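You operate a simulated robot arm through the tools that you are given. There is no shell and no other tool. Be economical: measure what you need, move in short steps, check, and stop when the job is done.

Carry out the task below with a simulated robot arm. There is one attempt and no reset: what you move stays moved.

TASK
Finish up at the top of the hobby table. At the end: the orange paint brush stands on top of the teal tin; the viewer button is switched off; the dark green cup and the yellow piece on the top of the hobby table have changed places; the lid of the blue pot is shut; whatever was shut is shut again. Leave all else as you found it, and nothing knocked over.

It is judged by the outcome, as a careful person would: the job done as asked, and still so three seconds after it is handed in. It fails if anything else is knocked over, pushed out of place, dropped, spilled or broken.

THE ROBOT
A 7-joint arm with a two-finger parallel gripper, fixed in place. Base frame: the origin is at the foot of the arm, x ahead of it, y to its left, z up; the work surface is at about z = 740. Lengths are in mm, angles in degrees, forces in N, time in s.
With the tool pointing down near the work surface it reaches from about 300 to 680 mm from the base axis. Its first joint turns from -66.0 to 66.0 degrees. Payload 1.57 kg.
Tool frame: the origin (TCP) lies between the finger pads and is the grasp point; the fingertips stand 30 mm ahead of it; z points along the fingers, y is the line along which they close. The gripper opens to 110 mm. The fingers are 24 mm wide and 12 mm thick; the gripper's body (48 by 112 mm) begins 78 mm behind the TCP.
Orientation is that of the tool frame in the base frame, as [roll, pitch, yaw] about the fixed x, y, z axes, in that order (R = Rz(yaw) Ry(pitch) Rx(roll)). With the fingers straight down and closing along the base's y, the tool's x points along the base's -x, its y along +y and its z along -z.

THE INTERFACE
- The arm moves only by the tool step_arm. Its argument "deltas" is a list of rows, each a list of 7 numbers: the shift along the base's x, y, z in mm, then the turn, a rotation vector about the base's x, y, z in degrees, then the finger opening in mm, from 0 to 110. In form: [[tx, ty, tz, rx, ry, rz, jaw], ...]. A call has 1 to 12 rows; each row is the pose to reach, as a shift and turn from the pose commanded when the call began. A row lasts 0.2 s, in which the tool goes at most 50 mm and 8.6 degrees; a call with a longer step from one row to the next is refused whole, and so is a gripper value outside its range. A pose out of reach is approached as far as the arm can. The call stops where the force on the tool passes 40 N (or 10 N more than at its start, if that is more) or the arm is blocked; 0.2 s more then pass. The fingers move at their own pace (about 108 mm/s each) and stop on an object; they squeeze with about 35 N. The grip force told is the motor's: it shows also when the fingers shut on nothing. Time passes only in rows, and 0.2 s behind the last, so rows that repeat a pose let the fingers close. It gives the time, the measured TCP pose, the force on the tool (base axes), the opening and the grip force at its end, in the units of the frame above (readings bear some noise), and new pictures: "pictures" is both (left out), scene, wrist or none.
- Cameras (640 x 400 px; columns grow to the right, rows downward): "scene" is fixed at [159.6, -393.1, 1398.9]; the picture's right is [0.79, -0.61, 0.00], its down [-0.43, -0.56, -0.71] and it looks along [0.43, 0.56, -0.71] (base axes); focal length 364 px, centre (320, 200). "wrist" rides on the gripper at [-36, 0, -80] in the tool frame; the picture's right is [0.00, -1.00, 0.00], its down [0.97, 0.00, -0.24] and it looks along [0.24, 0.00, 0.97] (tool axes); focal length 218 px, centre (320, 200).
- point_at(camera, pixels): for up to 12 pixels [column, row] of the newest picture of that camera ("zoom" is the newest enlarged one), the place [x, y, z] in the base frame of the surface seen there, good to about 2 mm, but the place of the scene camera against the robot may be out by one fixed shift of up to 18 mm in any direction. No time passes.
- zoom(camera, box): a new picture of the part [left, top, right, bottom] of that camera's present view, enlarged. No time passes.
- close_job(): hands the job in; it is judged then, once.

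Work in short steps. Measure before you move; look again where a grasp or a placing could have gone wrong, and mend it. You have 80 turns and 120 pictures in all, the two below and enlarged ones among them. Open the gripper and draw the arm clear of the work before you hand the job in, unless the task says otherwise; then end with one line.

The tools are called as a command line: name --pt "numbers of a row" for each row, then --argument value for the rest, lists and objects as JSON in quotes. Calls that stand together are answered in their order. step_arm: Moves the arm, as the interface text tells. Its arguments: {"type":"object","properties":{"deltas":{"type":"array"},"pictures":{"type":"string","enum":["both","scene","wrist","none"]}},"required":["deltas"]} The other tools are called the same way: point_at (camera, pixels) gives the place of the surface under pixels of a picture; zoom (camera, box) takes an enlarged picture of a part of a camera's view; close_job () hands the job in.

At the start:

```text
t: 0.0
ee_pos: [489.0, -12.3, 1067.2]
tool_rot: [180.0, 0.1, -180.0]
contact_force: [0.5, 0.0, 1.1]
grip_width: 109.9
finger_force: 0.2
```

scene: 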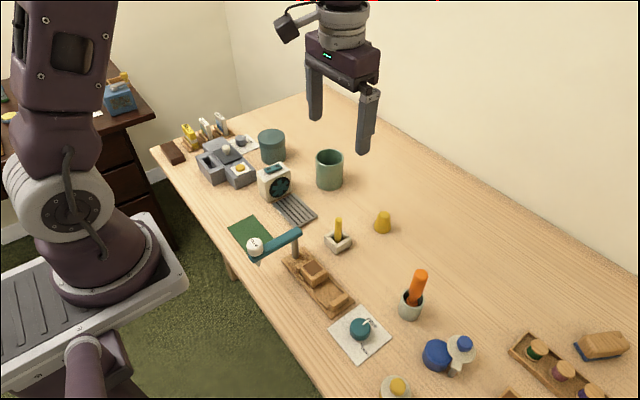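
wrist: 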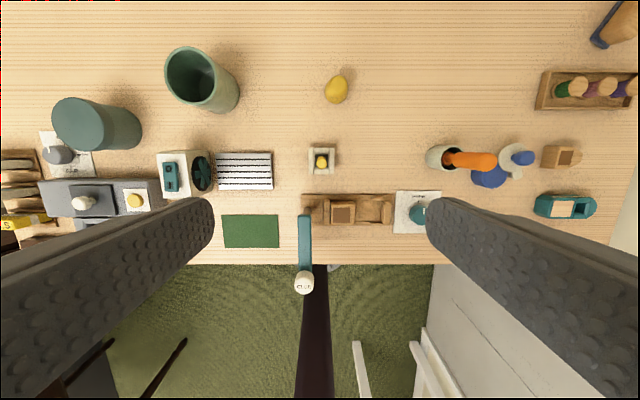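

The pictures show many objects, so I'll enlarge the parts that matter first.

zoom --camera "scene" --box '[150, 90, 350, 220]'

zoom --camera "scene" --box '[220, 190, 440, 330]'

zoom --camera "scene" --box '[320, 260, 640, 400]'

zoom --camera "scene" --box '[0, 50, 160, 150]'

zoom --camera "wrist" --box '[0, 30, 320, 230]'

zoom --camera "wrist" --box '[380, 30, 640, 230]'

```text
3.08 times, centred on (250, 155) of scene
```

zoom: 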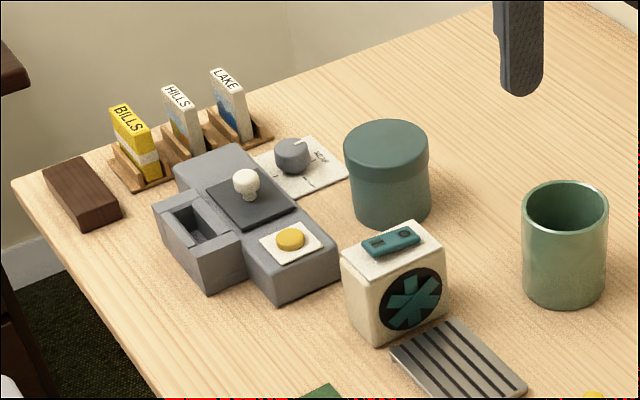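

```text
2.86 times, centred on (330, 260) of scene
```

zoom: 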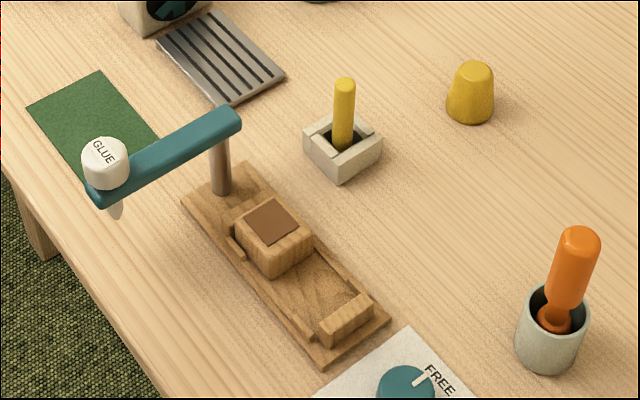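

```text
2.00 times, centred on (480, 330) of scene
```

zoom: 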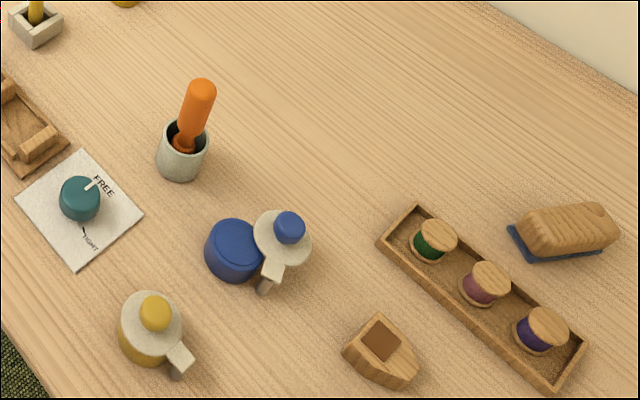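

```text
4.00 times, centred on (80, 100) of scene
```

zoom: 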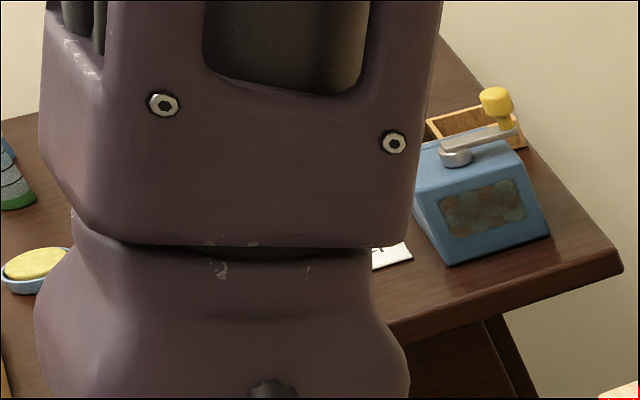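

```text
2.00 times, centred on (160, 130) of wrist
```

zoom: 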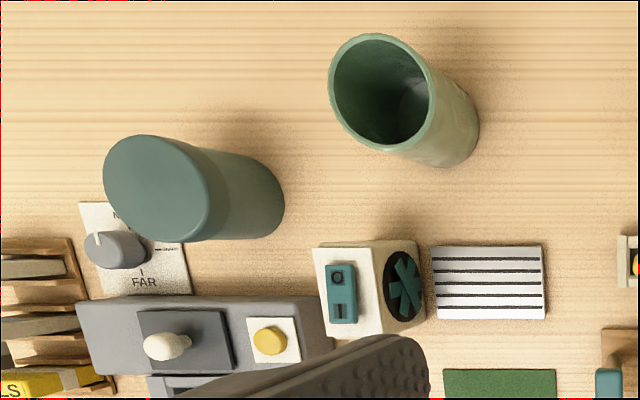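

```text
2.00 times, centred on (510, 130) of wrist
```

zoom: 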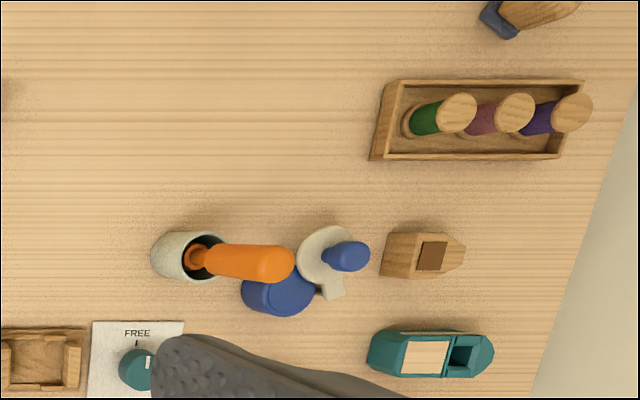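

Next I measure the key places with the wrist camera, which should be free of the scene camera's shift.

point_at --camera "wrist" --pixels '[[82, 118], [200, 75], [336, 88], [322, 162], [468, 161], [440, 157], [522, 157], [490, 178], [136, 201], [83, 204], [57, 155], [170, 176]]'

point_at --camera "scene" --pixels '[[270, 137], [329, 158], [384, 213], [338, 222], [418, 277], [410, 305], [464, 344], [437, 352], [240, 168], [227, 150], [242, 142], [275, 170]]'

```text
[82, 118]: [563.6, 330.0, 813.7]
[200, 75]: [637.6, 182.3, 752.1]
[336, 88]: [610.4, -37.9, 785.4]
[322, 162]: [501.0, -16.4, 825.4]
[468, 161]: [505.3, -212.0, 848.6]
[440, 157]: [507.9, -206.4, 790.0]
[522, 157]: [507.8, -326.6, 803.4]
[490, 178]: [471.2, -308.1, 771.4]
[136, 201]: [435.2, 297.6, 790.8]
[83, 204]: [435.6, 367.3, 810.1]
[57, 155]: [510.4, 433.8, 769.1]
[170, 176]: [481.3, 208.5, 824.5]
```

```text
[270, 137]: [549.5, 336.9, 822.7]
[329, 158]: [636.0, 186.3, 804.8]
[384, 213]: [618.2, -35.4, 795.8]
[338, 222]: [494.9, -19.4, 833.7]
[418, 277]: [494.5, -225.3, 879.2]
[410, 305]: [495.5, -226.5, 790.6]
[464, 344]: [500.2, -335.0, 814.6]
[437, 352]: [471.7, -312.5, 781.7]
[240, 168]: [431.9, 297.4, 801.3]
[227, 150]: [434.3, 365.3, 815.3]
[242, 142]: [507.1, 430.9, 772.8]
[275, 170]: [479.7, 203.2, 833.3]
```

The scene camera reads about 10 mm high in z, with x and y close. I'll move over the viewer and tin for a close look.

step_arm --pt "0 45 0 0 0 0 110" --pt "0 90 0 0 0 0 110" --pt "0 135 0 0 0 0 110" --pt "0 180 -10 0 0 0 110" --pt "0 225 -30 0 0 0 110" --pt "0 270 -50 0 0 0 110" --pt "0 310 -70 0 0 0 110"

zoom --camera "wrist" --box '[180, 80, 480, 270]'

```text
t: 1.6
ee_pos: [488.5, 297.1, 996.6]
tool_rot: [-179.9, -0.1, 180.0]
contact_force: [-0.1, -0.1, 0.5]
grip_width: 110.1
finger_force: 0.0
```

scene: 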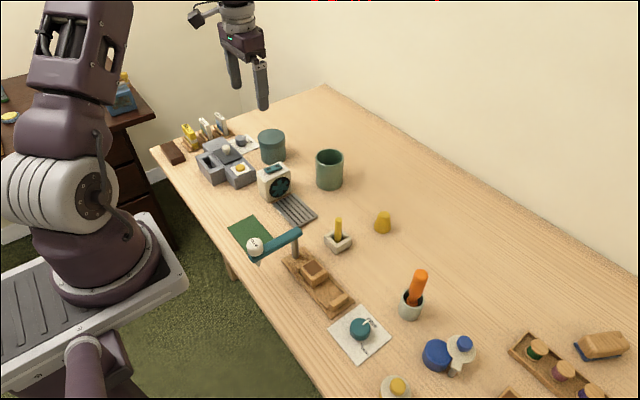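
wrist: 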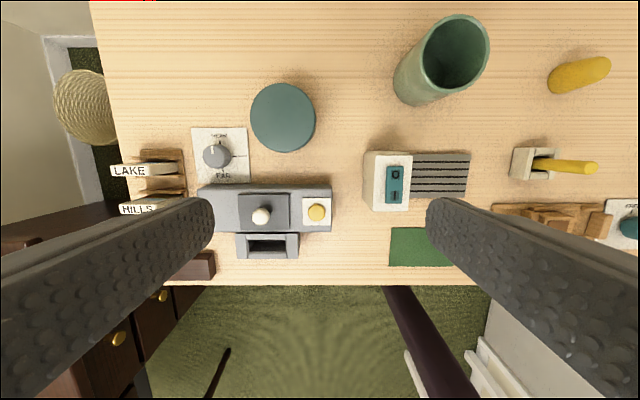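

```text
2.11 times, centred on (330, 175) of wrist
```

zoom: 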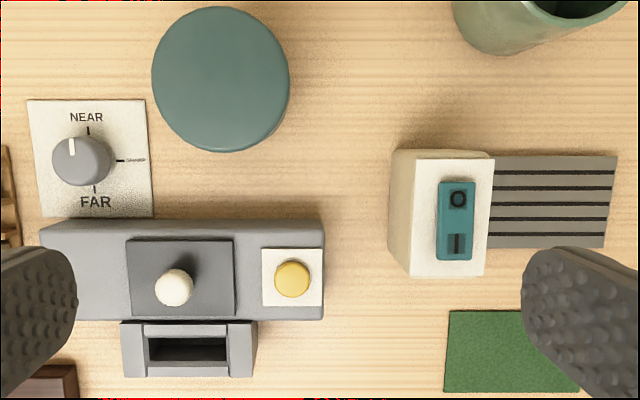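

The yellow button is at wrist pixel (317,212). I'll measure it and the surroundings.

point_at --camera "wrist" --pixels '[[317, 212], [306, 222], [327, 222], [325, 190], [261, 216], [283, 118], [251, 118], [315, 118], [283, 86], [283, 150], [395, 182], [245, 225]]'

zoom --camera "wrist" --box '[230, 170, 350, 245]'

zoom --camera "scene" --box '[185, 120, 305, 195]'

```text
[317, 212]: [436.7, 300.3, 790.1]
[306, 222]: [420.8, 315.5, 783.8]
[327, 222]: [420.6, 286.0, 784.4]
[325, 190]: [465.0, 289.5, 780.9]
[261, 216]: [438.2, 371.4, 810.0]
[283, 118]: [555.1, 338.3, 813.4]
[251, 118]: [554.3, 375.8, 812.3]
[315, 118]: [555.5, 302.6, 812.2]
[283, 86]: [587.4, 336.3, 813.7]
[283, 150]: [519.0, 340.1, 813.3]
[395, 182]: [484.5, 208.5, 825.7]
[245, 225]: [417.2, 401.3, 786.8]
```

```text
5.33 times, centred on (290, 208) of wrist
```

zoom: 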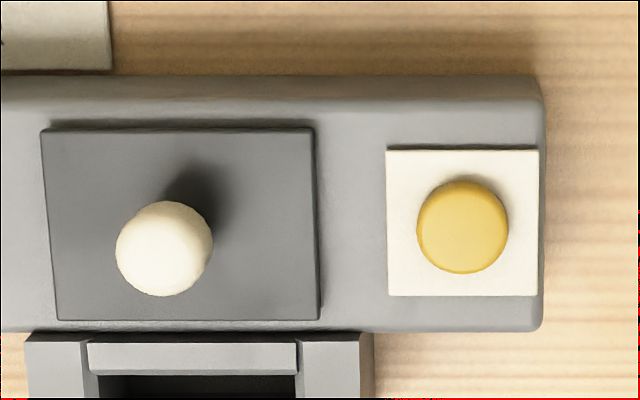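

```text
5.33 times, centred on (245, 158) of scene
```

zoom: 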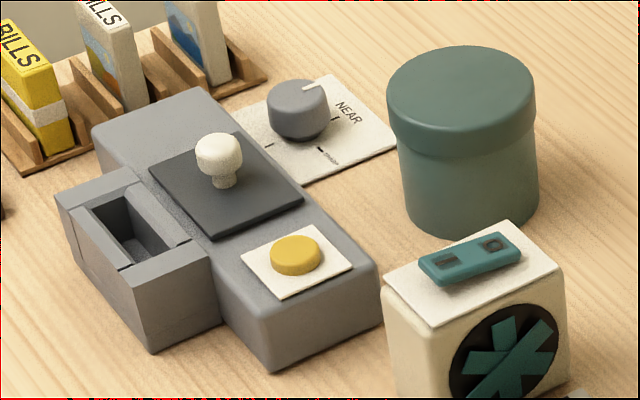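

Button top is at (436.7, 300.3, 790). I close the fingers and go to just above it.

step_arm --pt "-20 2 -40 0 0 0 60" --pt "-40 3 -80 0 0 0 20" --pt "-52 3 -120 0 0 0 0" --pt "-52 3 -160 0 0 0 0" --pt "-52 3 -168 0 0 0 0"

```text
t: 2.8
ee_pos: [438.0, 301.6, 829.2]
tool_rot: [179.9, 0.1, -180.0]
contact_force: [0.4, -0.4, 0.0]
grip_width: 0.2
finger_force: 21.1
```

scene: 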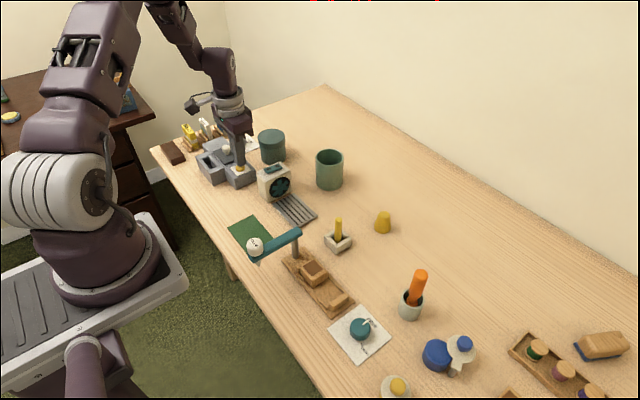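
wrist: 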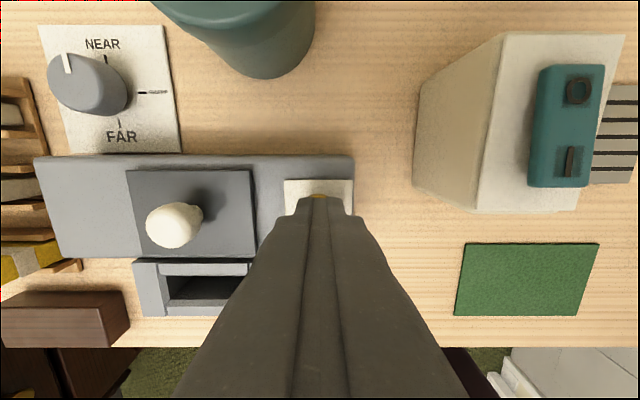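

The fingertips are about 9 mm above the button. I'll press down slowly and read the force.

step_arm --pt "-1 -1 -5 0 0 0 0" --pt "-1 -1 -8 0 0 0 0" --pt "-1 -1 -10 0 0 0 0" --pt "-1 -1 -12 0 0 0 0" --pt "-1 -1 -13 0 0 0 0" --pictures "none"

```text
t: 4.0
ee_pos: [437.2, 299.2, 816.7]
tool_rot: [-180.0, 0.0, -180.0]
contact_force: [-0.7, -0.5, 8.0]
grip_width: 0.0
finger_force: 21.5
```

A force of 8 N with the button about 3 mm down. I'll lift and look.

step_arm --pt "0 0 15 0 0 0 0" --pt "0 0 60 0 0 0 0" --pt "30 0 105 0 0 0 40" --pt "52 -3 150 0 0 0 110" --pt "52 -3 180 0 0 0 110"

zoom --camera "wrist" --box '[230, 170, 350, 245]'

zoom --camera "scene" --box '[185, 120, 305, 195]'

point_at --camera "wrist" --pixels '[[317, 212], [318, 210], [306, 222]]'

```text
refused: row 3 steps farther than a row can; nothing moved
```

```text
5.33 times, centred on (290, 208) of wrist
```

zoom: 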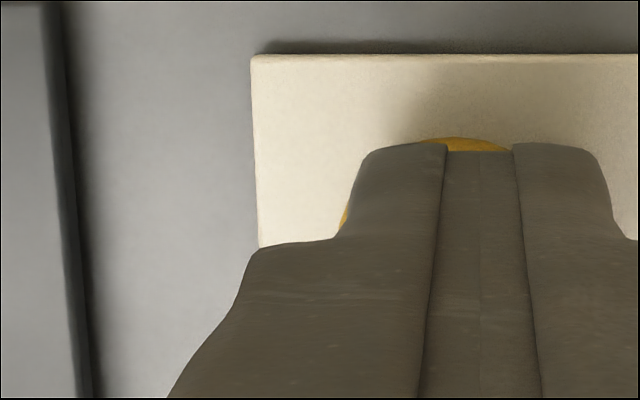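

```text
5.33 times, centred on (245, 158) of scene
```

zoom: 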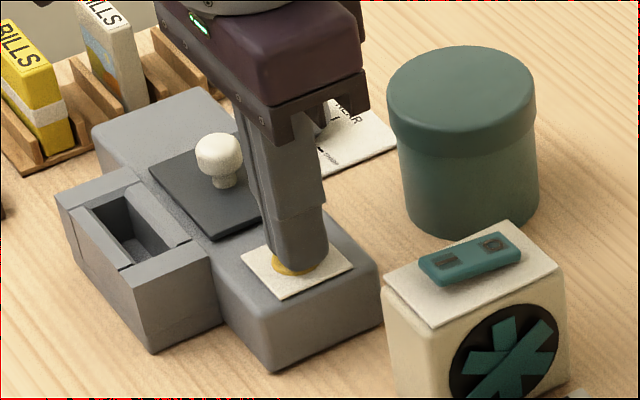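

```text
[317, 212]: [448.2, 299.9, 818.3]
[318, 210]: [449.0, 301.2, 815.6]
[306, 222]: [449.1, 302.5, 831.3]
```

Still pressing; I lift in shorter steps.

step_arm --pt "0 0 15 0 0 0 0" --pt "0 0 55 0 0 0 0" --pt "20 0 95 0 0 0 40" --pt "40 -3 135 0 0 0 110" --pt "52 -3 180 0 0 0 110"

zoom --camera "wrist" --box '[230, 170, 350, 245]'

zoom --camera "scene" --box '[185, 120, 305, 195]'

point_at --camera "wrist" --pixels '[[317, 212], [318, 210], [306, 222]]'

```text
t: 5.2
ee_pos: [488.5, 296.5, 996.1]
tool_rot: [180.0, 0.0, -179.9]
contact_force: [0.0, -0.9, 0.5]
grip_width: 109.7
finger_force: 0.1
```

scene: 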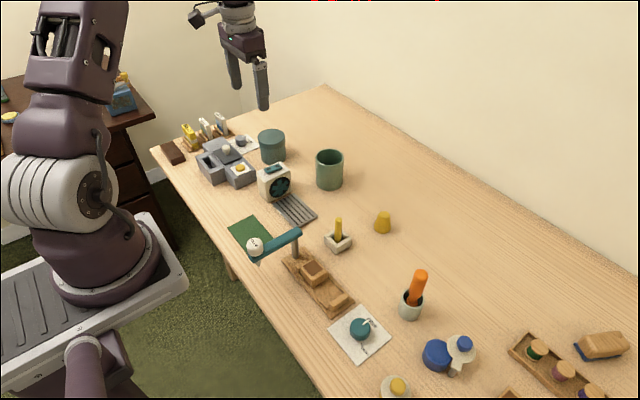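
wrist: 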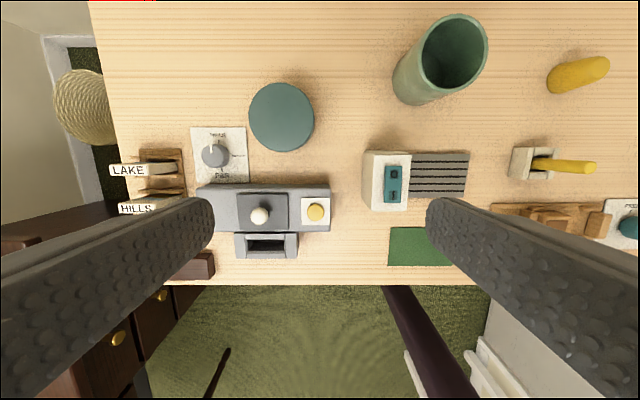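

```text
5.33 times, centred on (290, 208) of wrist
```

zoom: 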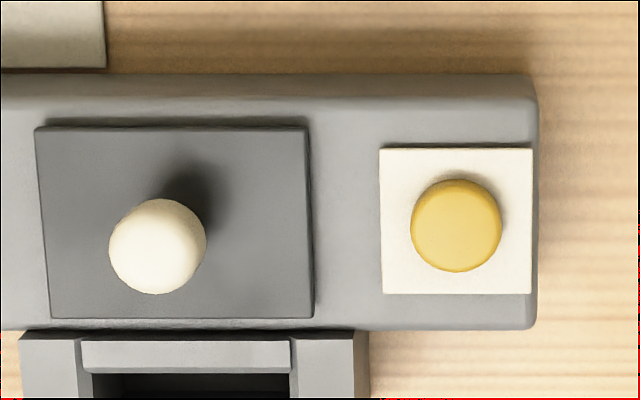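

```text
5.33 times, centred on (245, 158) of scene
```

zoom: 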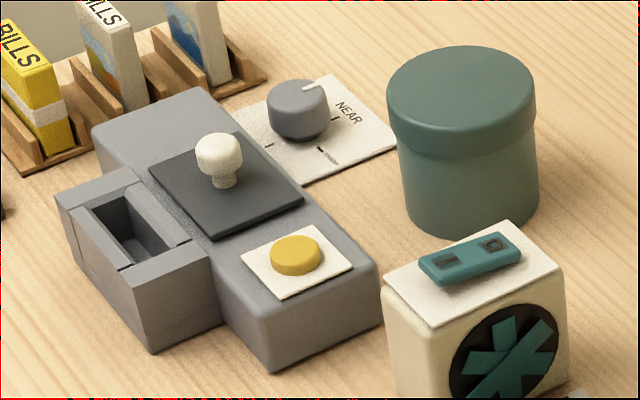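

```text
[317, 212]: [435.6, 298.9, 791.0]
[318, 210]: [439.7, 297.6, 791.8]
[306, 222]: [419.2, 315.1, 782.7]
```

No clear change is visible. I'll enlarge strongly and measure the button's height over its plate.

zoom --camera "scene" --box '[222, 155, 262, 180]'

point_at --camera "scene" --pixels '[[240, 168], [239, 167], [241, 167], [242, 168], [238, 168], [240, 166], [247, 173], [233, 167], [239, 173.5], [246, 170]]'

point_at --camera "wrist" --pixels '[[315, 212], [317, 210], [314, 209], [318, 214], [313, 213], [316, 216], [304, 201], [326, 201], [305, 222], [326, 223]]'

```text
16.00 times, centred on (242, 168) of scene
```

zoom: 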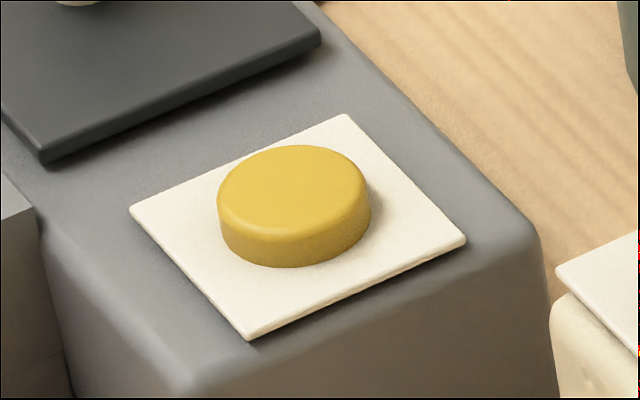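

```text
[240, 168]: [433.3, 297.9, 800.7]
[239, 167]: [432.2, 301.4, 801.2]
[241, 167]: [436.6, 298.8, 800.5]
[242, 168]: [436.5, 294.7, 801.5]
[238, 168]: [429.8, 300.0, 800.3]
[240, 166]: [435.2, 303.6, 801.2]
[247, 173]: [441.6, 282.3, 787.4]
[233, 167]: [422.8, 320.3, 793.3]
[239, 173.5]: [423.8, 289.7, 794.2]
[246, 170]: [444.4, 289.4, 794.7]
```

```text
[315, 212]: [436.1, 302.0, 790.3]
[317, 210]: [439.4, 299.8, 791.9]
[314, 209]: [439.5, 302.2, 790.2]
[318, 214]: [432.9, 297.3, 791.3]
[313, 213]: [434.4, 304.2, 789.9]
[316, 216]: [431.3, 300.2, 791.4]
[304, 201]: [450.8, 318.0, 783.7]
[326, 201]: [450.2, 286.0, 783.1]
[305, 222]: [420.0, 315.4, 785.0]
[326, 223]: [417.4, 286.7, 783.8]
```

The button sits 7 mm proud as before, with no indicator visible. The dark plate with the white knob may cover the viewer's window and show whether the light is on, so I'll measure it and look closely.

point_at --camera "wrist" --pixels '[[260, 215], [250, 200], [282, 200], [284, 226], [241, 227], [215, 215], [295, 215], [266, 247], [240, 245], [266, 238], [255, 252]]'

zoom --camera "scene" --box '[192, 130, 256, 170]'

```text
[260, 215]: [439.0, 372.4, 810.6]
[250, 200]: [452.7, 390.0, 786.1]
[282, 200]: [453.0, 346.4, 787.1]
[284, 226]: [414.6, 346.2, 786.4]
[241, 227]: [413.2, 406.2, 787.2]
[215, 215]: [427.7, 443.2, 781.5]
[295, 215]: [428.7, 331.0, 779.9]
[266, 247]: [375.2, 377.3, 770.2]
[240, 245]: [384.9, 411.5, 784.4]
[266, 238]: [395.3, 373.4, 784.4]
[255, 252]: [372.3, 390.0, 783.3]
```

```text
10.00 times, centred on (224, 150) of scene
```

zoom: 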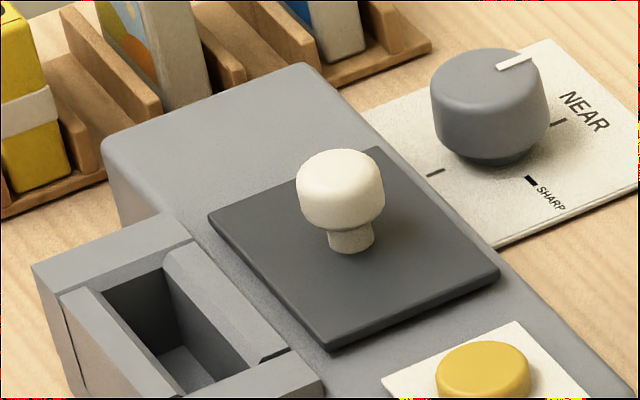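

The plate is about 6 mm above the body and looks like a cover. I go down over the knob with the fingers slightly open, then grip it.

step_arm --pt "-20 25 -35 0 0 0 60" --pt "-40 50 -70 0 0 0 50" --pt "-50 75 -105 0 0 0 44" --pt "-51 75 -145 0 0 0 44" --pt "-51 75 -174 0 0 0 44" --pt "-51 75 -174 0 0 0 0" --pt "-51 75 -174 0 0 0 0"

```text
t: 6.8
ee_pos: [436.6, 374.6, 821.0]
tool_rot: [179.5, 0.1, -179.8]
contact_force: [1.8, 33.1, -10.7]
grip_width: 20.7
finger_force: 34.0
```

scene: 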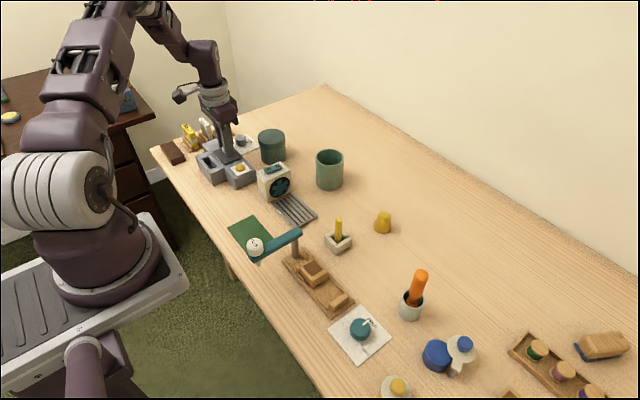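
wrist: 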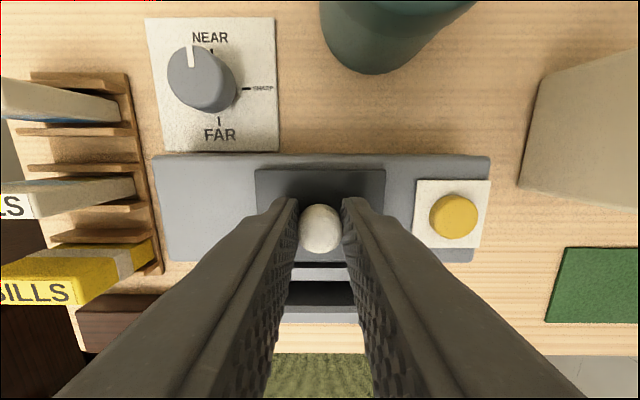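

The knob holds firm and pulls the tool toward +y, so I ease +2 mm in y and then lift gently by a few mm.

step_arm --pt "0 1 0 0 0 0 0" --pt "0 2 0 0 0 0 0" --pt "0 2 2 0 0 0 0" --pt "0 2 4 0 0 0 0" --pictures "none"

```text
t: 7.8
ee_pos: [437.2, 374.4, 825.3]
tool_rot: [179.9, 0.0, 180.0]
contact_force: [-1.0, 32.0, -24.8]
grip_width: 20.8
finger_force: 34.0
```

It resists lifting (25 N down), so I return to the height I gripped at and test whether it slides along y.

step_arm --pt "0 0 -4 0 0 0 0" --pt "0 2 -4 0 0 0 0" --pt "0 4 -4 0 0 0 0" --pt "0 6 -4 0 0 0 0"

```text
t: 8.8
ee_pos: [438.9, 375.1, 823.3]
tool_rot: [-179.5, -0.1, 179.8]
contact_force: [-0.3, -17.6, 24.8]
grip_width: 20.7
finger_force: 34.3
```

scene: 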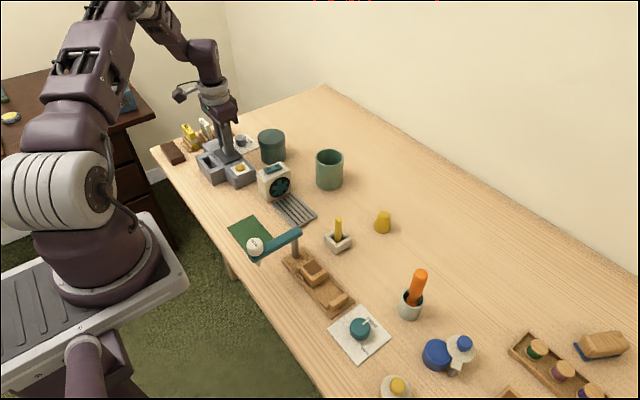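
wrist: 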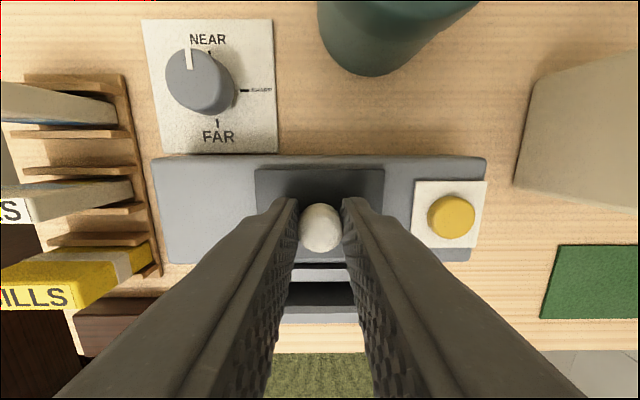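

The knob is centred at y≈375 and rigid in y. I'll ease that off and test sliding in x, carefully.

step_arm --pt "0 -2.5 -2 0 0 0 0" --pt "-2 -2.5 -2 0 0 0 0" --pt "-4 -2.5 -2 0 0 0 0" --pt "-6 -2.5 -2 0 0 0 0" --pictures "none"

```text
t: 9.8
ee_pos: [434.3, 375.0, 820.3]
tool_rot: [-179.9, 0.2, 180.0]
contact_force: [25.5, -19.4, 4.5]
grip_width: 20.9
finger_force: 34.0
```

It is firm in every direction at the grip's friction limit, so it does not open and I leave it. I release, go up, and move above the button with closed fingers for a fuller press.

step_arm --pt "2 0 0 0 0 0 44" --pt "4 0 0 0 0 0 44" --pt "4 0 40 0 0 0 44" --pt "4 -40 55 0 0 0 0" --pt "3 -74 40 0 0 0 0" --pt "3 -74 5 0 0 0 0"

zoom --camera "scene" --box '[192, 130, 256, 170]'

```text
t: 11.2
ee_pos: [434.7, 304.0, 823.8]
tool_rot: [-179.9, -0.1, 180.0]
contact_force: [-0.6, 0.6, 0.1]
grip_width: 0.0
finger_force: 21.2
```

scene: 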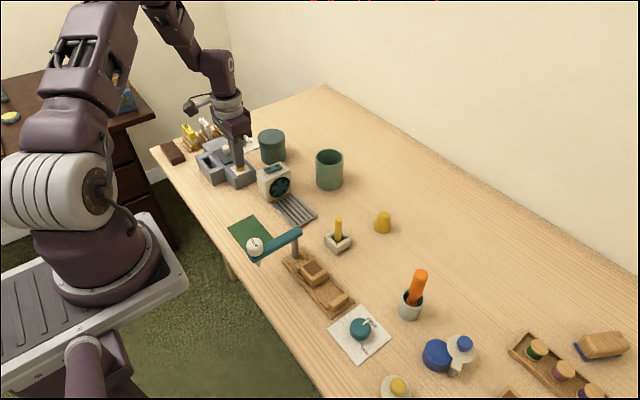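
wrist: 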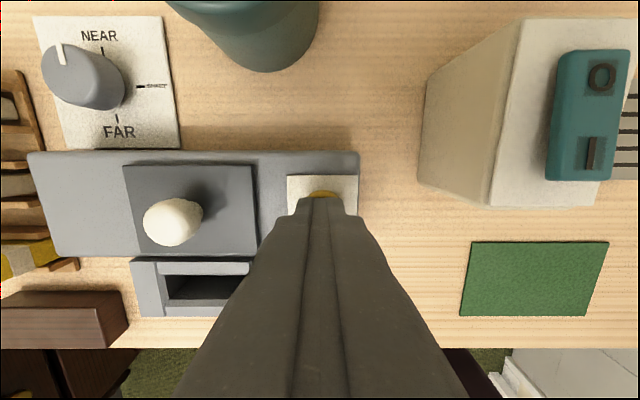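

```text
10.00 times, centred on (224, 150) of scene
```

zoom: 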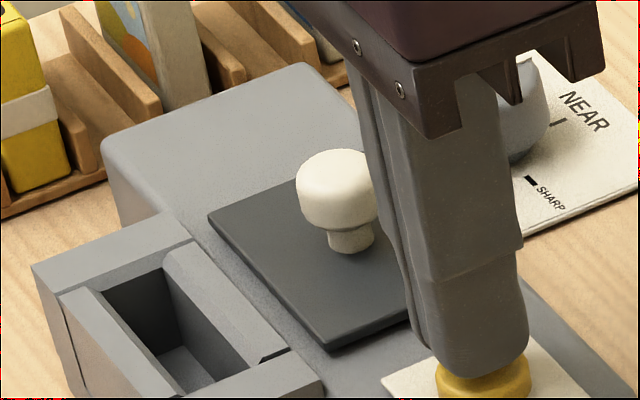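

The knob is back undisturbed. Now I press the button slowly and deeper.

step_arm --pt "2 -4 0 0 0 0 0" --pt "2 -4 -4 0 0 0 0" --pt "2 -4 -6 0 0 0 0" --pt "2 -4 -8 0 0 0 0" --pt "2 -4 -9 0 0 0 0" --pictures "none"

step_arm --pt "0 0 -0.7 0 0 0 0" --pt "0 0 -1.5 0 0 0 0" --pictures "none"

```text
t: 12.4
ee_pos: [436.3, 298.6, 816.8]
tool_rot: [180.0, 0.0, -179.9]
contact_force: [-2.2, -1.3, 8.5]
grip_width: 0.0
finger_force: 21.3
```

```text
t: 13.0
ee_pos: [436.5, 299.5, 815.1]
tool_rot: [180.0, 0.0, 180.0]
contact_force: [-0.1, -2.2, 14.3]
grip_width: 0.0
finger_force: 21.7
```

step_arm --pt "0 0 -1 0 0 0 0" --pt "0 0 -2 0 0 0 0" --pictures "none"

zoom --camera "scene" --box '[222, 155, 262, 180]'

```text
t: 13.6
ee_pos: [436.6, 298.9, 814.7]
tool_rot: [179.9, 0.1, -180.0]
contact_force: [-2.7, -5.5, 35.2]
grip_width: 0.0
finger_force: 21.2
```

```text
16.00 times, centred on (242, 168) of scene
```

zoom: 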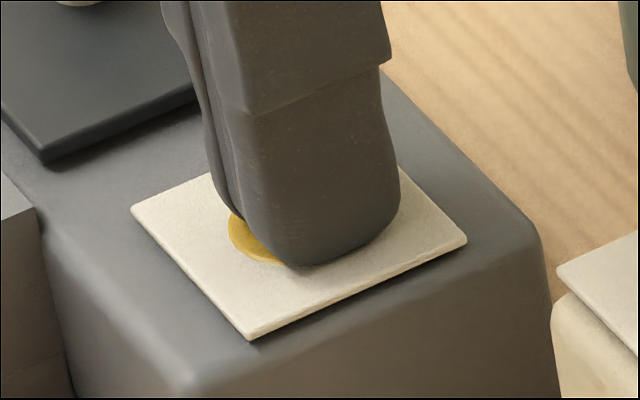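

The button reached its end stop (35 N at 814.7). I lift and compare.

step_arm --pt "0 0 15 0 0 0 0" --pt "0 0 55 0 0 0 0" --pt "20 0 95 0 0 0 40" --pt "40 -3 135 0 0 0 110" --pt "52 -3 180 0 0 0 110"

zoom --camera "wrist" --box '[190, 150, 350, 250]'

zoom --camera "scene" --box '[192, 130, 272, 180]'

point_at --camera "wrist" --pixels '[[315, 212], [317, 210], [314, 209], [318, 214], [313, 213], [316, 216], [304, 201], [326, 201], [305, 222], [326, 223]]'

```text
t: 14.8
ee_pos: [488.3, 294.3, 992.7]
tool_rot: [-179.9, 0.0, 180.0]
contact_force: [-0.4, 0.8, 0.2]
grip_width: 109.9
finger_force: 0.0
```

scene: 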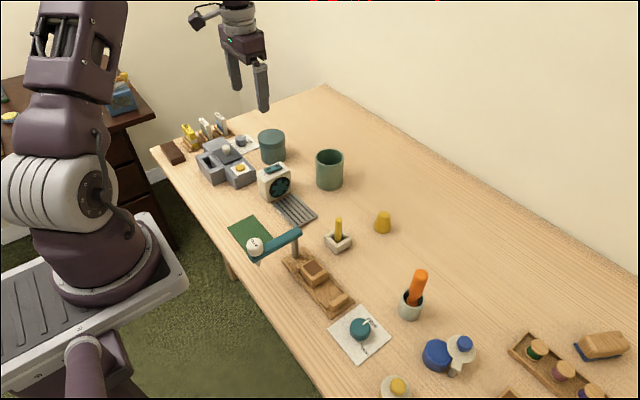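
wrist: 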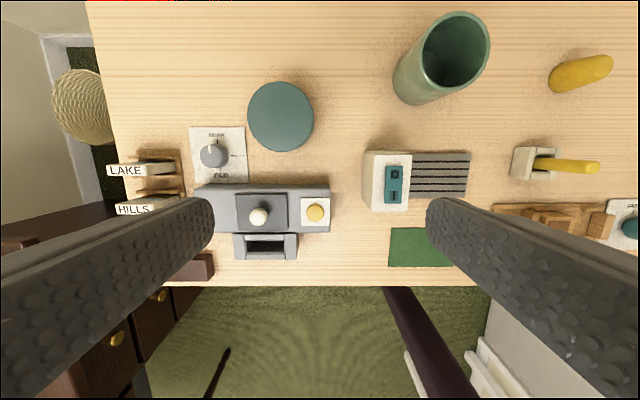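

```text
4.00 times, centred on (270, 200) of wrist
```

zoom: 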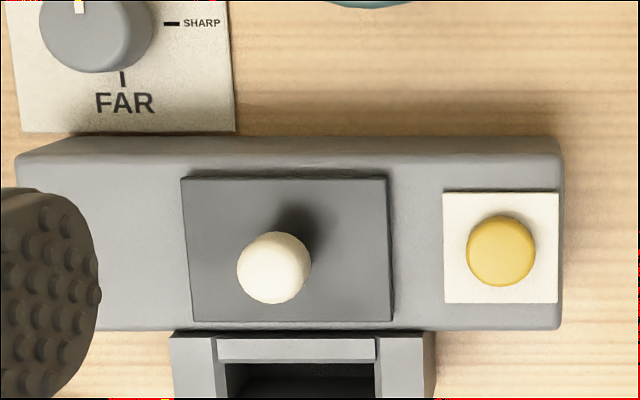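

```text
8.00 times, centred on (232, 155) of scene
```

zoom: 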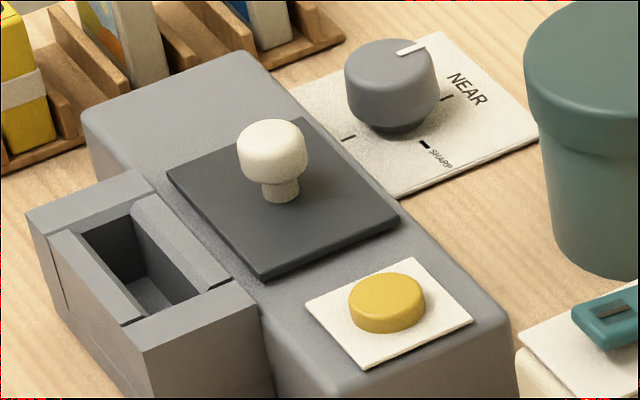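

```text
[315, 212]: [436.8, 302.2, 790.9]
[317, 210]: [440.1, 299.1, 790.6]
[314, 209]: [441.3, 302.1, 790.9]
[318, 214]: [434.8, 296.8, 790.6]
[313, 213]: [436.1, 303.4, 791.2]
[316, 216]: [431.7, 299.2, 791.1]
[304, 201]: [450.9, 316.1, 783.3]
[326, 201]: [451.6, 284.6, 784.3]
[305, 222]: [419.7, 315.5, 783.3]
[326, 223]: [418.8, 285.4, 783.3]
```

There is still no visible change from above. The viewer's light may show in the slot on its front (−x) side, so I tilt the wrist camera to look from the front.

step_arm --pt "-26 12 0 0 -8.4 0 110" --pt "-52 25 0 0 -16.8 0 110" --pt "-78 38 -10 0 -25.2 0 110" --pt "-104 50 -20 0 -33.6 0 110" --pt "-130 62 -40 0 -42 0 110" --pt "-158 66 -60 0 -50 0 110" --pictures "wrist"

zoom --camera "wrist" --box '[200, 100, 440, 250]'

```text
t: 16.2
ee_pos: [330.8, 362.2, 933.4]
tool_rot: [179.9, 49.9, 179.9]
contact_force: [1.8, 0.7, 0.4]
grip_width: 110.2
finger_force: 0.0
```

wrist: 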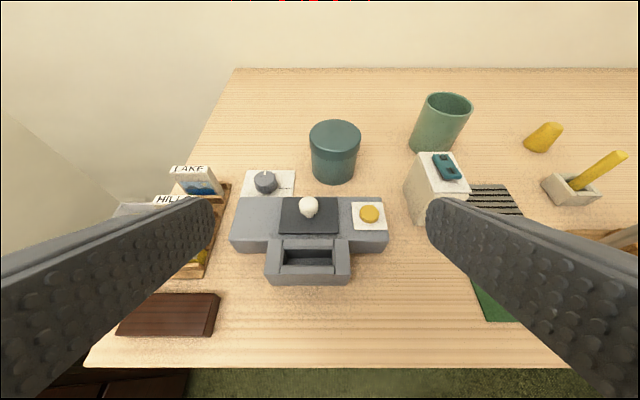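

```text
2.67 times, centred on (320, 175) of wrist
```

zoom: 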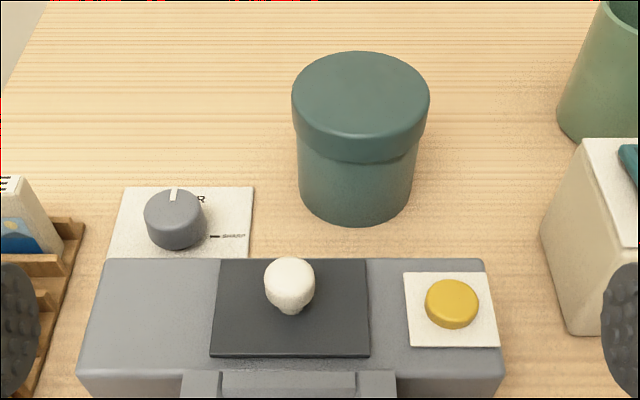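

No lit screen shows from the front either. I'll take the same scene crops as before the first press and compare the button and knob, which might be a bulb.

zoom --camera "scene" --box '[185, 120, 305, 195]'

zoom --camera "wrist" --box '[220, 190, 400, 300]'

```text
5.33 times, centred on (245, 158) of scene
```

zoom: 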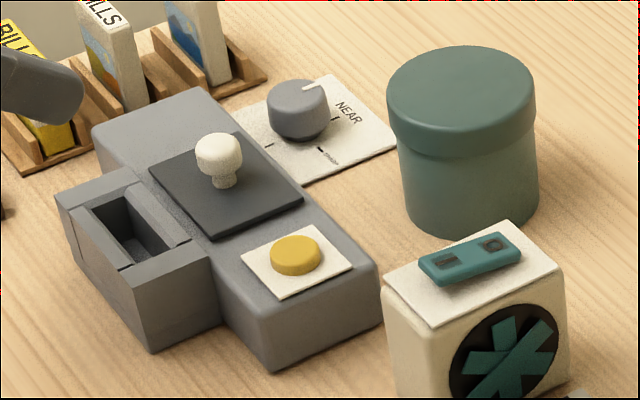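

```text
3.56 times, centred on (310, 245) of wrist
```

zoom: 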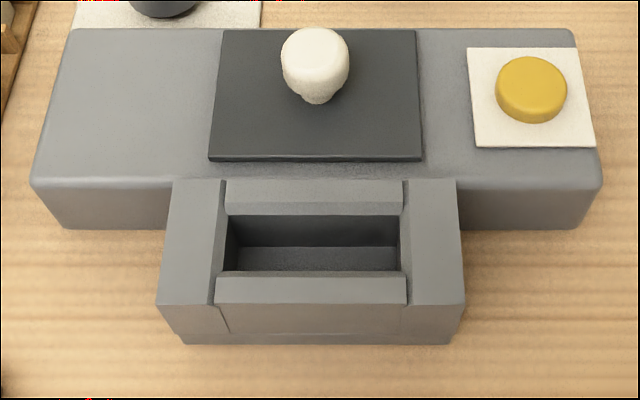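

I'll repeat the 16x crop of the button to compare with the one taken after the first press.

zoom --camera "scene" --box '[222, 155, 262, 180]'

zoom --camera "wrist" --box '[340, 195, 396, 230]'

```text
16.00 times, centred on (242, 168) of scene
```

zoom: 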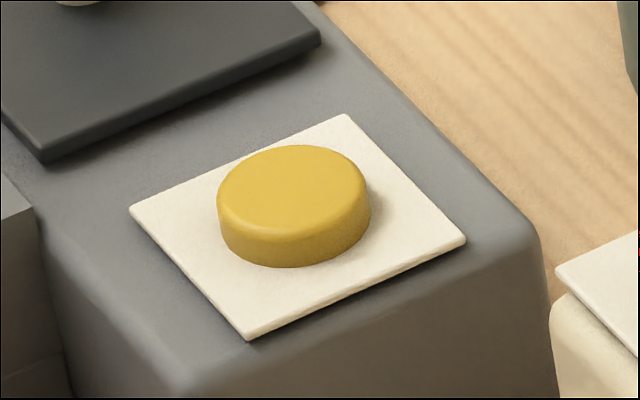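

```text
11.43 times, centred on (368, 212) of wrist
```

zoom: 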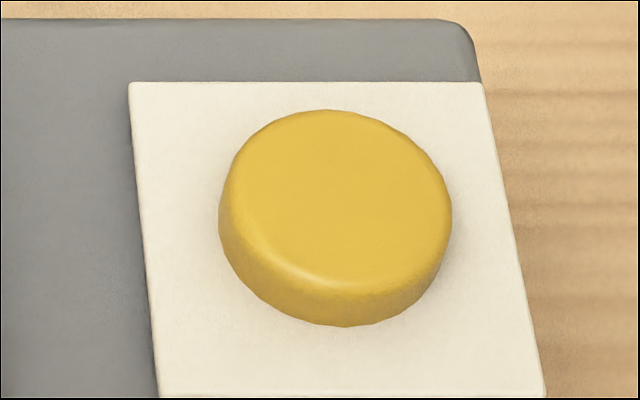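

Identical, so the state is not on the cap, and an indicator could be under the hatch. I'll straighten the tool above the knob and test the hatch once more, better centred at y=375.

step_arm --pt "20 3 5 0 8.4 0 110" --pt "40 6 5 0 16.8 0 90" --pt "60 9 5 0 25.2 0 70" --pt "80 13 0 0 33.6 0 50" --pt "95 13 -10 0 42 0 50" --pt "107 13 -30 0 50 0 50" --pt "107 13 -70 0 50 0 50" --pt "107 13 -104 0 50 0 50" --pt "107 13 -112 0 50 0 50" --pictures "wrist"

```text
t: 18.2
ee_pos: [436.4, 375.0, 821.1]
tool_rot: [179.9, 0.0, -180.0]
contact_force: [0.8, 0.2, -0.3]
grip_width: 49.9
finger_force: 0.0
```

wrist: 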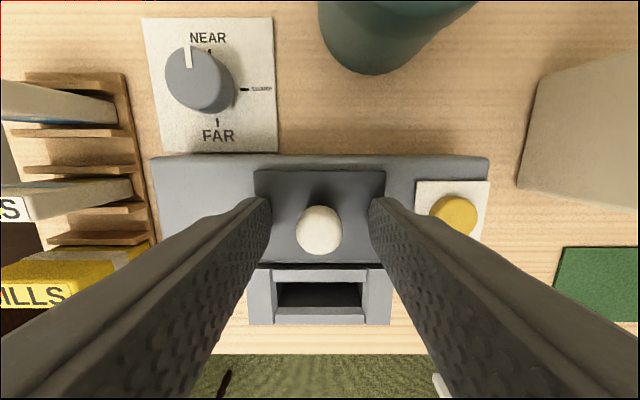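

The knob is now centred. I grip it and lift step by step.

step_arm --pt "2 0 -1 0 0 0 0" --pt "2 0 -1 0 0 0 0" --pt "2 0 -1 0 0 0 0" --pictures "none"

step_arm --pt "0 0 1.5 0 0 0 0" --pt "0 0 3 0 0 0 0" --pictures "none"

zoom --camera "scene" --box '[192, 130, 256, 170]'

```text
t: 19.0
ee_pos: [439.2, 374.3, 820.9]
tool_rot: [180.0, 0.0, 180.0]
contact_force: [-0.4, 1.1, 7.2]
grip_width: 20.8
finger_force: 34.2
```

```text
t: 19.6
ee_pos: [439.4, 375.7, 820.9]
tool_rot: [-179.8, -0.3, -180.0]
contact_force: [1.2, 8.0, -24.7]
grip_width: 20.8
finger_force: 34.3
```

```text
10.00 times, centred on (224, 150) of scene
```

zoom: 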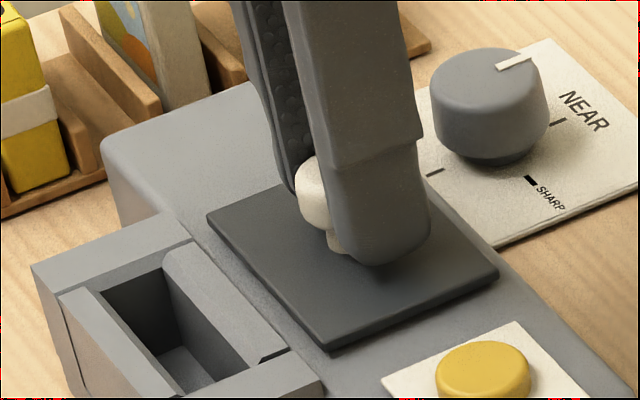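

Lift is rigid. I'll relax and test +x.

step_arm --pt "0 0 -2.5 0 0 0 0" --pt "2 0 -2.5 0 0 0 0" --pt "4 0 -2.5 0 0 0 0" --pt "6 0 -2.5 0 0 0 0" --pictures "none"

step_arm --pt "-4 2 0 0 0 0 0" --pt "-6 4 0 0 0 0 0" --pt "-6 5 0 0 0 0 0" --pictures "none"

```text
t: 20.6
ee_pos: [446.1, 374.8, 821.6]
tool_rot: [-180.0, 0.1, -179.9]
contact_force: [-0.2, -3.5, 24.4]
grip_width: 20.8
finger_force: 34.1
```

```text
t: 21.4
ee_pos: [439.2, 375.2, 819.2]
tool_rot: [-179.2, 0.0, 179.8]
contact_force: [-0.1, -6.7, 8.3]
grip_width: 20.7
finger_force: 34.1
stopped in row 3: the force on the tool passed its limit (the readings are from after the stop); the commanded pose is now the measured one
```

In +x it moved 7 mm with no force, so the hatch may slide along +x. I try 15 mm and look.

step_arm --pt "0 -0.5 1 0 0 0 0" --pt "3 -0.5 1 0 0 0 0" --pt "6 -0.5 1 0 0 0 0" --pt "10 -0.5 1 0 0 0 0" --pt "15 -0.5 1 0 0 0 0" --pictures "wrist"

zoom --camera "scene" --box '[192, 130, 256, 170]'

```text
t: 22.6
ee_pos: [455.6, 375.5, 819.7]
tool_rot: [-179.3, -0.2, 179.9]
contact_force: [0.1, -6.6, -9.1]
grip_width: 20.8
finger_force: 34.1
```

wrist: 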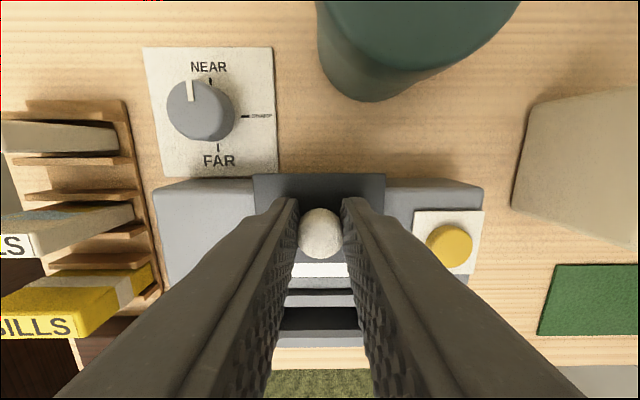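

```text
10.00 times, centred on (224, 150) of scene
```

zoom: 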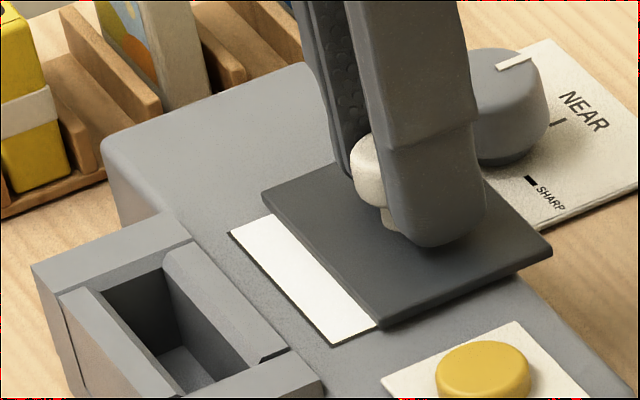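

The hatch slides toward +x and reveals a bright white screen, apparently lit. I slide it a bit more, release and look at the screen.

step_arm --pt "5 0 0.5 0 0 0 0" --pt "10 0 0.5 0 0 0 0" --pt "15 0 0.5 0 0 0 0" --pt "15 0 0.5 0 0 0 44" --pt "15 0 0.5 0 0 0 44" --pt "15 0 40 0 0 0 44" --pt "10 -40 50 0 0 0 0" --pt "-19 -76 40 0 0 0 0" --pt "-19 -76 8 0 0 0 0" --pictures "wrist"

zoom --camera "scene" --box '[192, 130, 256, 170]'

```text
t: 24.6
ee_pos: [436.5, 300.1, 829.5]
tool_rot: [-179.4, -0.1, 179.7]
contact_force: [0.2, -0.7, -0.1]
grip_width: 0.0
finger_force: 21.2
```

wrist: 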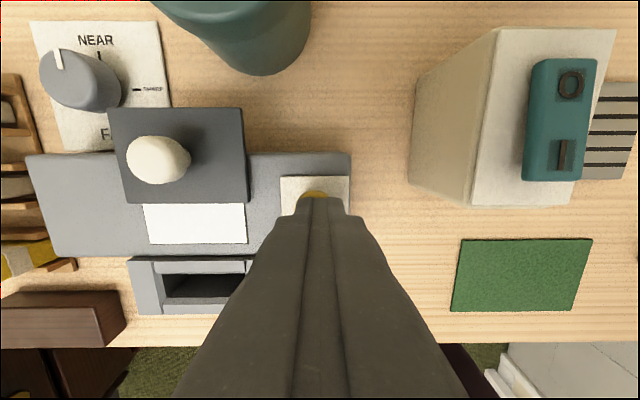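

```text
10.00 times, centred on (224, 150) of scene
```

zoom: 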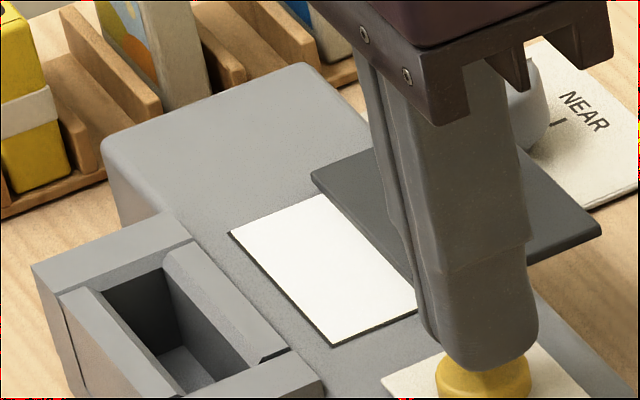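

The screen is pure white. I press the button once and watch for a change.

step_arm --pt "0 0 -6 0 0 0 0" --pt "0 0 -10 0 0 0 0" --pt "0 0 -13 0 0 0 0" --pt "0 0 -15 0 0 0 0" --pt "0 0 -16.5 0 0 0 0" --pictures "none"

zoom --camera "scene" --box '[192, 130, 256, 170]'

```text
t: 25.9
ee_pos: [437.0, 298.8, 815.0]
tool_rot: [-179.4, 0.1, 179.9]
contact_force: [-4.8, -4.1, 16.5]
grip_width: 0.0
finger_force: 20.9
stopped in row 5: the force on the tool passed its limit (the readings are from after the stop); the commanded pose is now the measured one
```

```text
10.00 times, centred on (224, 150) of scene
```

zoom: 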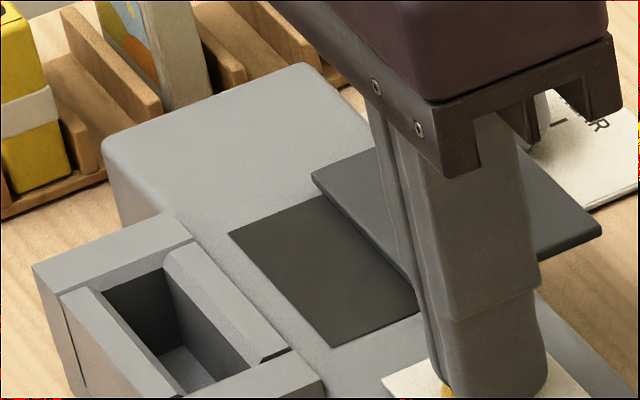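

The screen went dark, so the viewer is off. I lift, move over the knob (now about x=470, y=375) and grip it to shut the hatch.

step_arm --pt "0 0 8 0 0 0 0" --pt "0 0 45 0 0 0 0" --pt "15 40 60 0 0 0 30" --pt "33 76 50 0 0 0 50" --pt "33 76 20 0 0 0 50" --pt "33 76 6 0 0 0 50" --pictures "wrist"

zoom --camera "scene" --box '[192, 130, 256, 170]'

```text
t: 27.3
ee_pos: [469.4, 375.8, 820.7]
tool_rot: [-179.5, 0.0, 180.0]
contact_force: [-0.3, -0.3, 1.3]
grip_width: 49.9
finger_force: 0.1
```

wrist: 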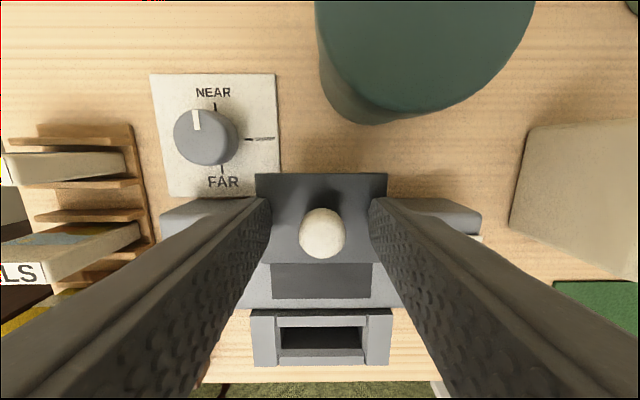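

```text
10.00 times, centred on (224, 150) of scene
```

zoom: 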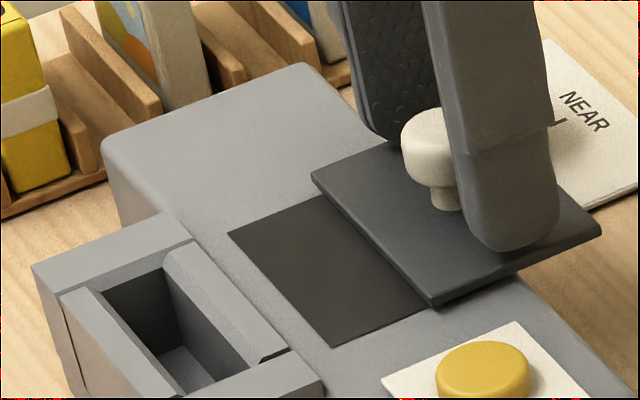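

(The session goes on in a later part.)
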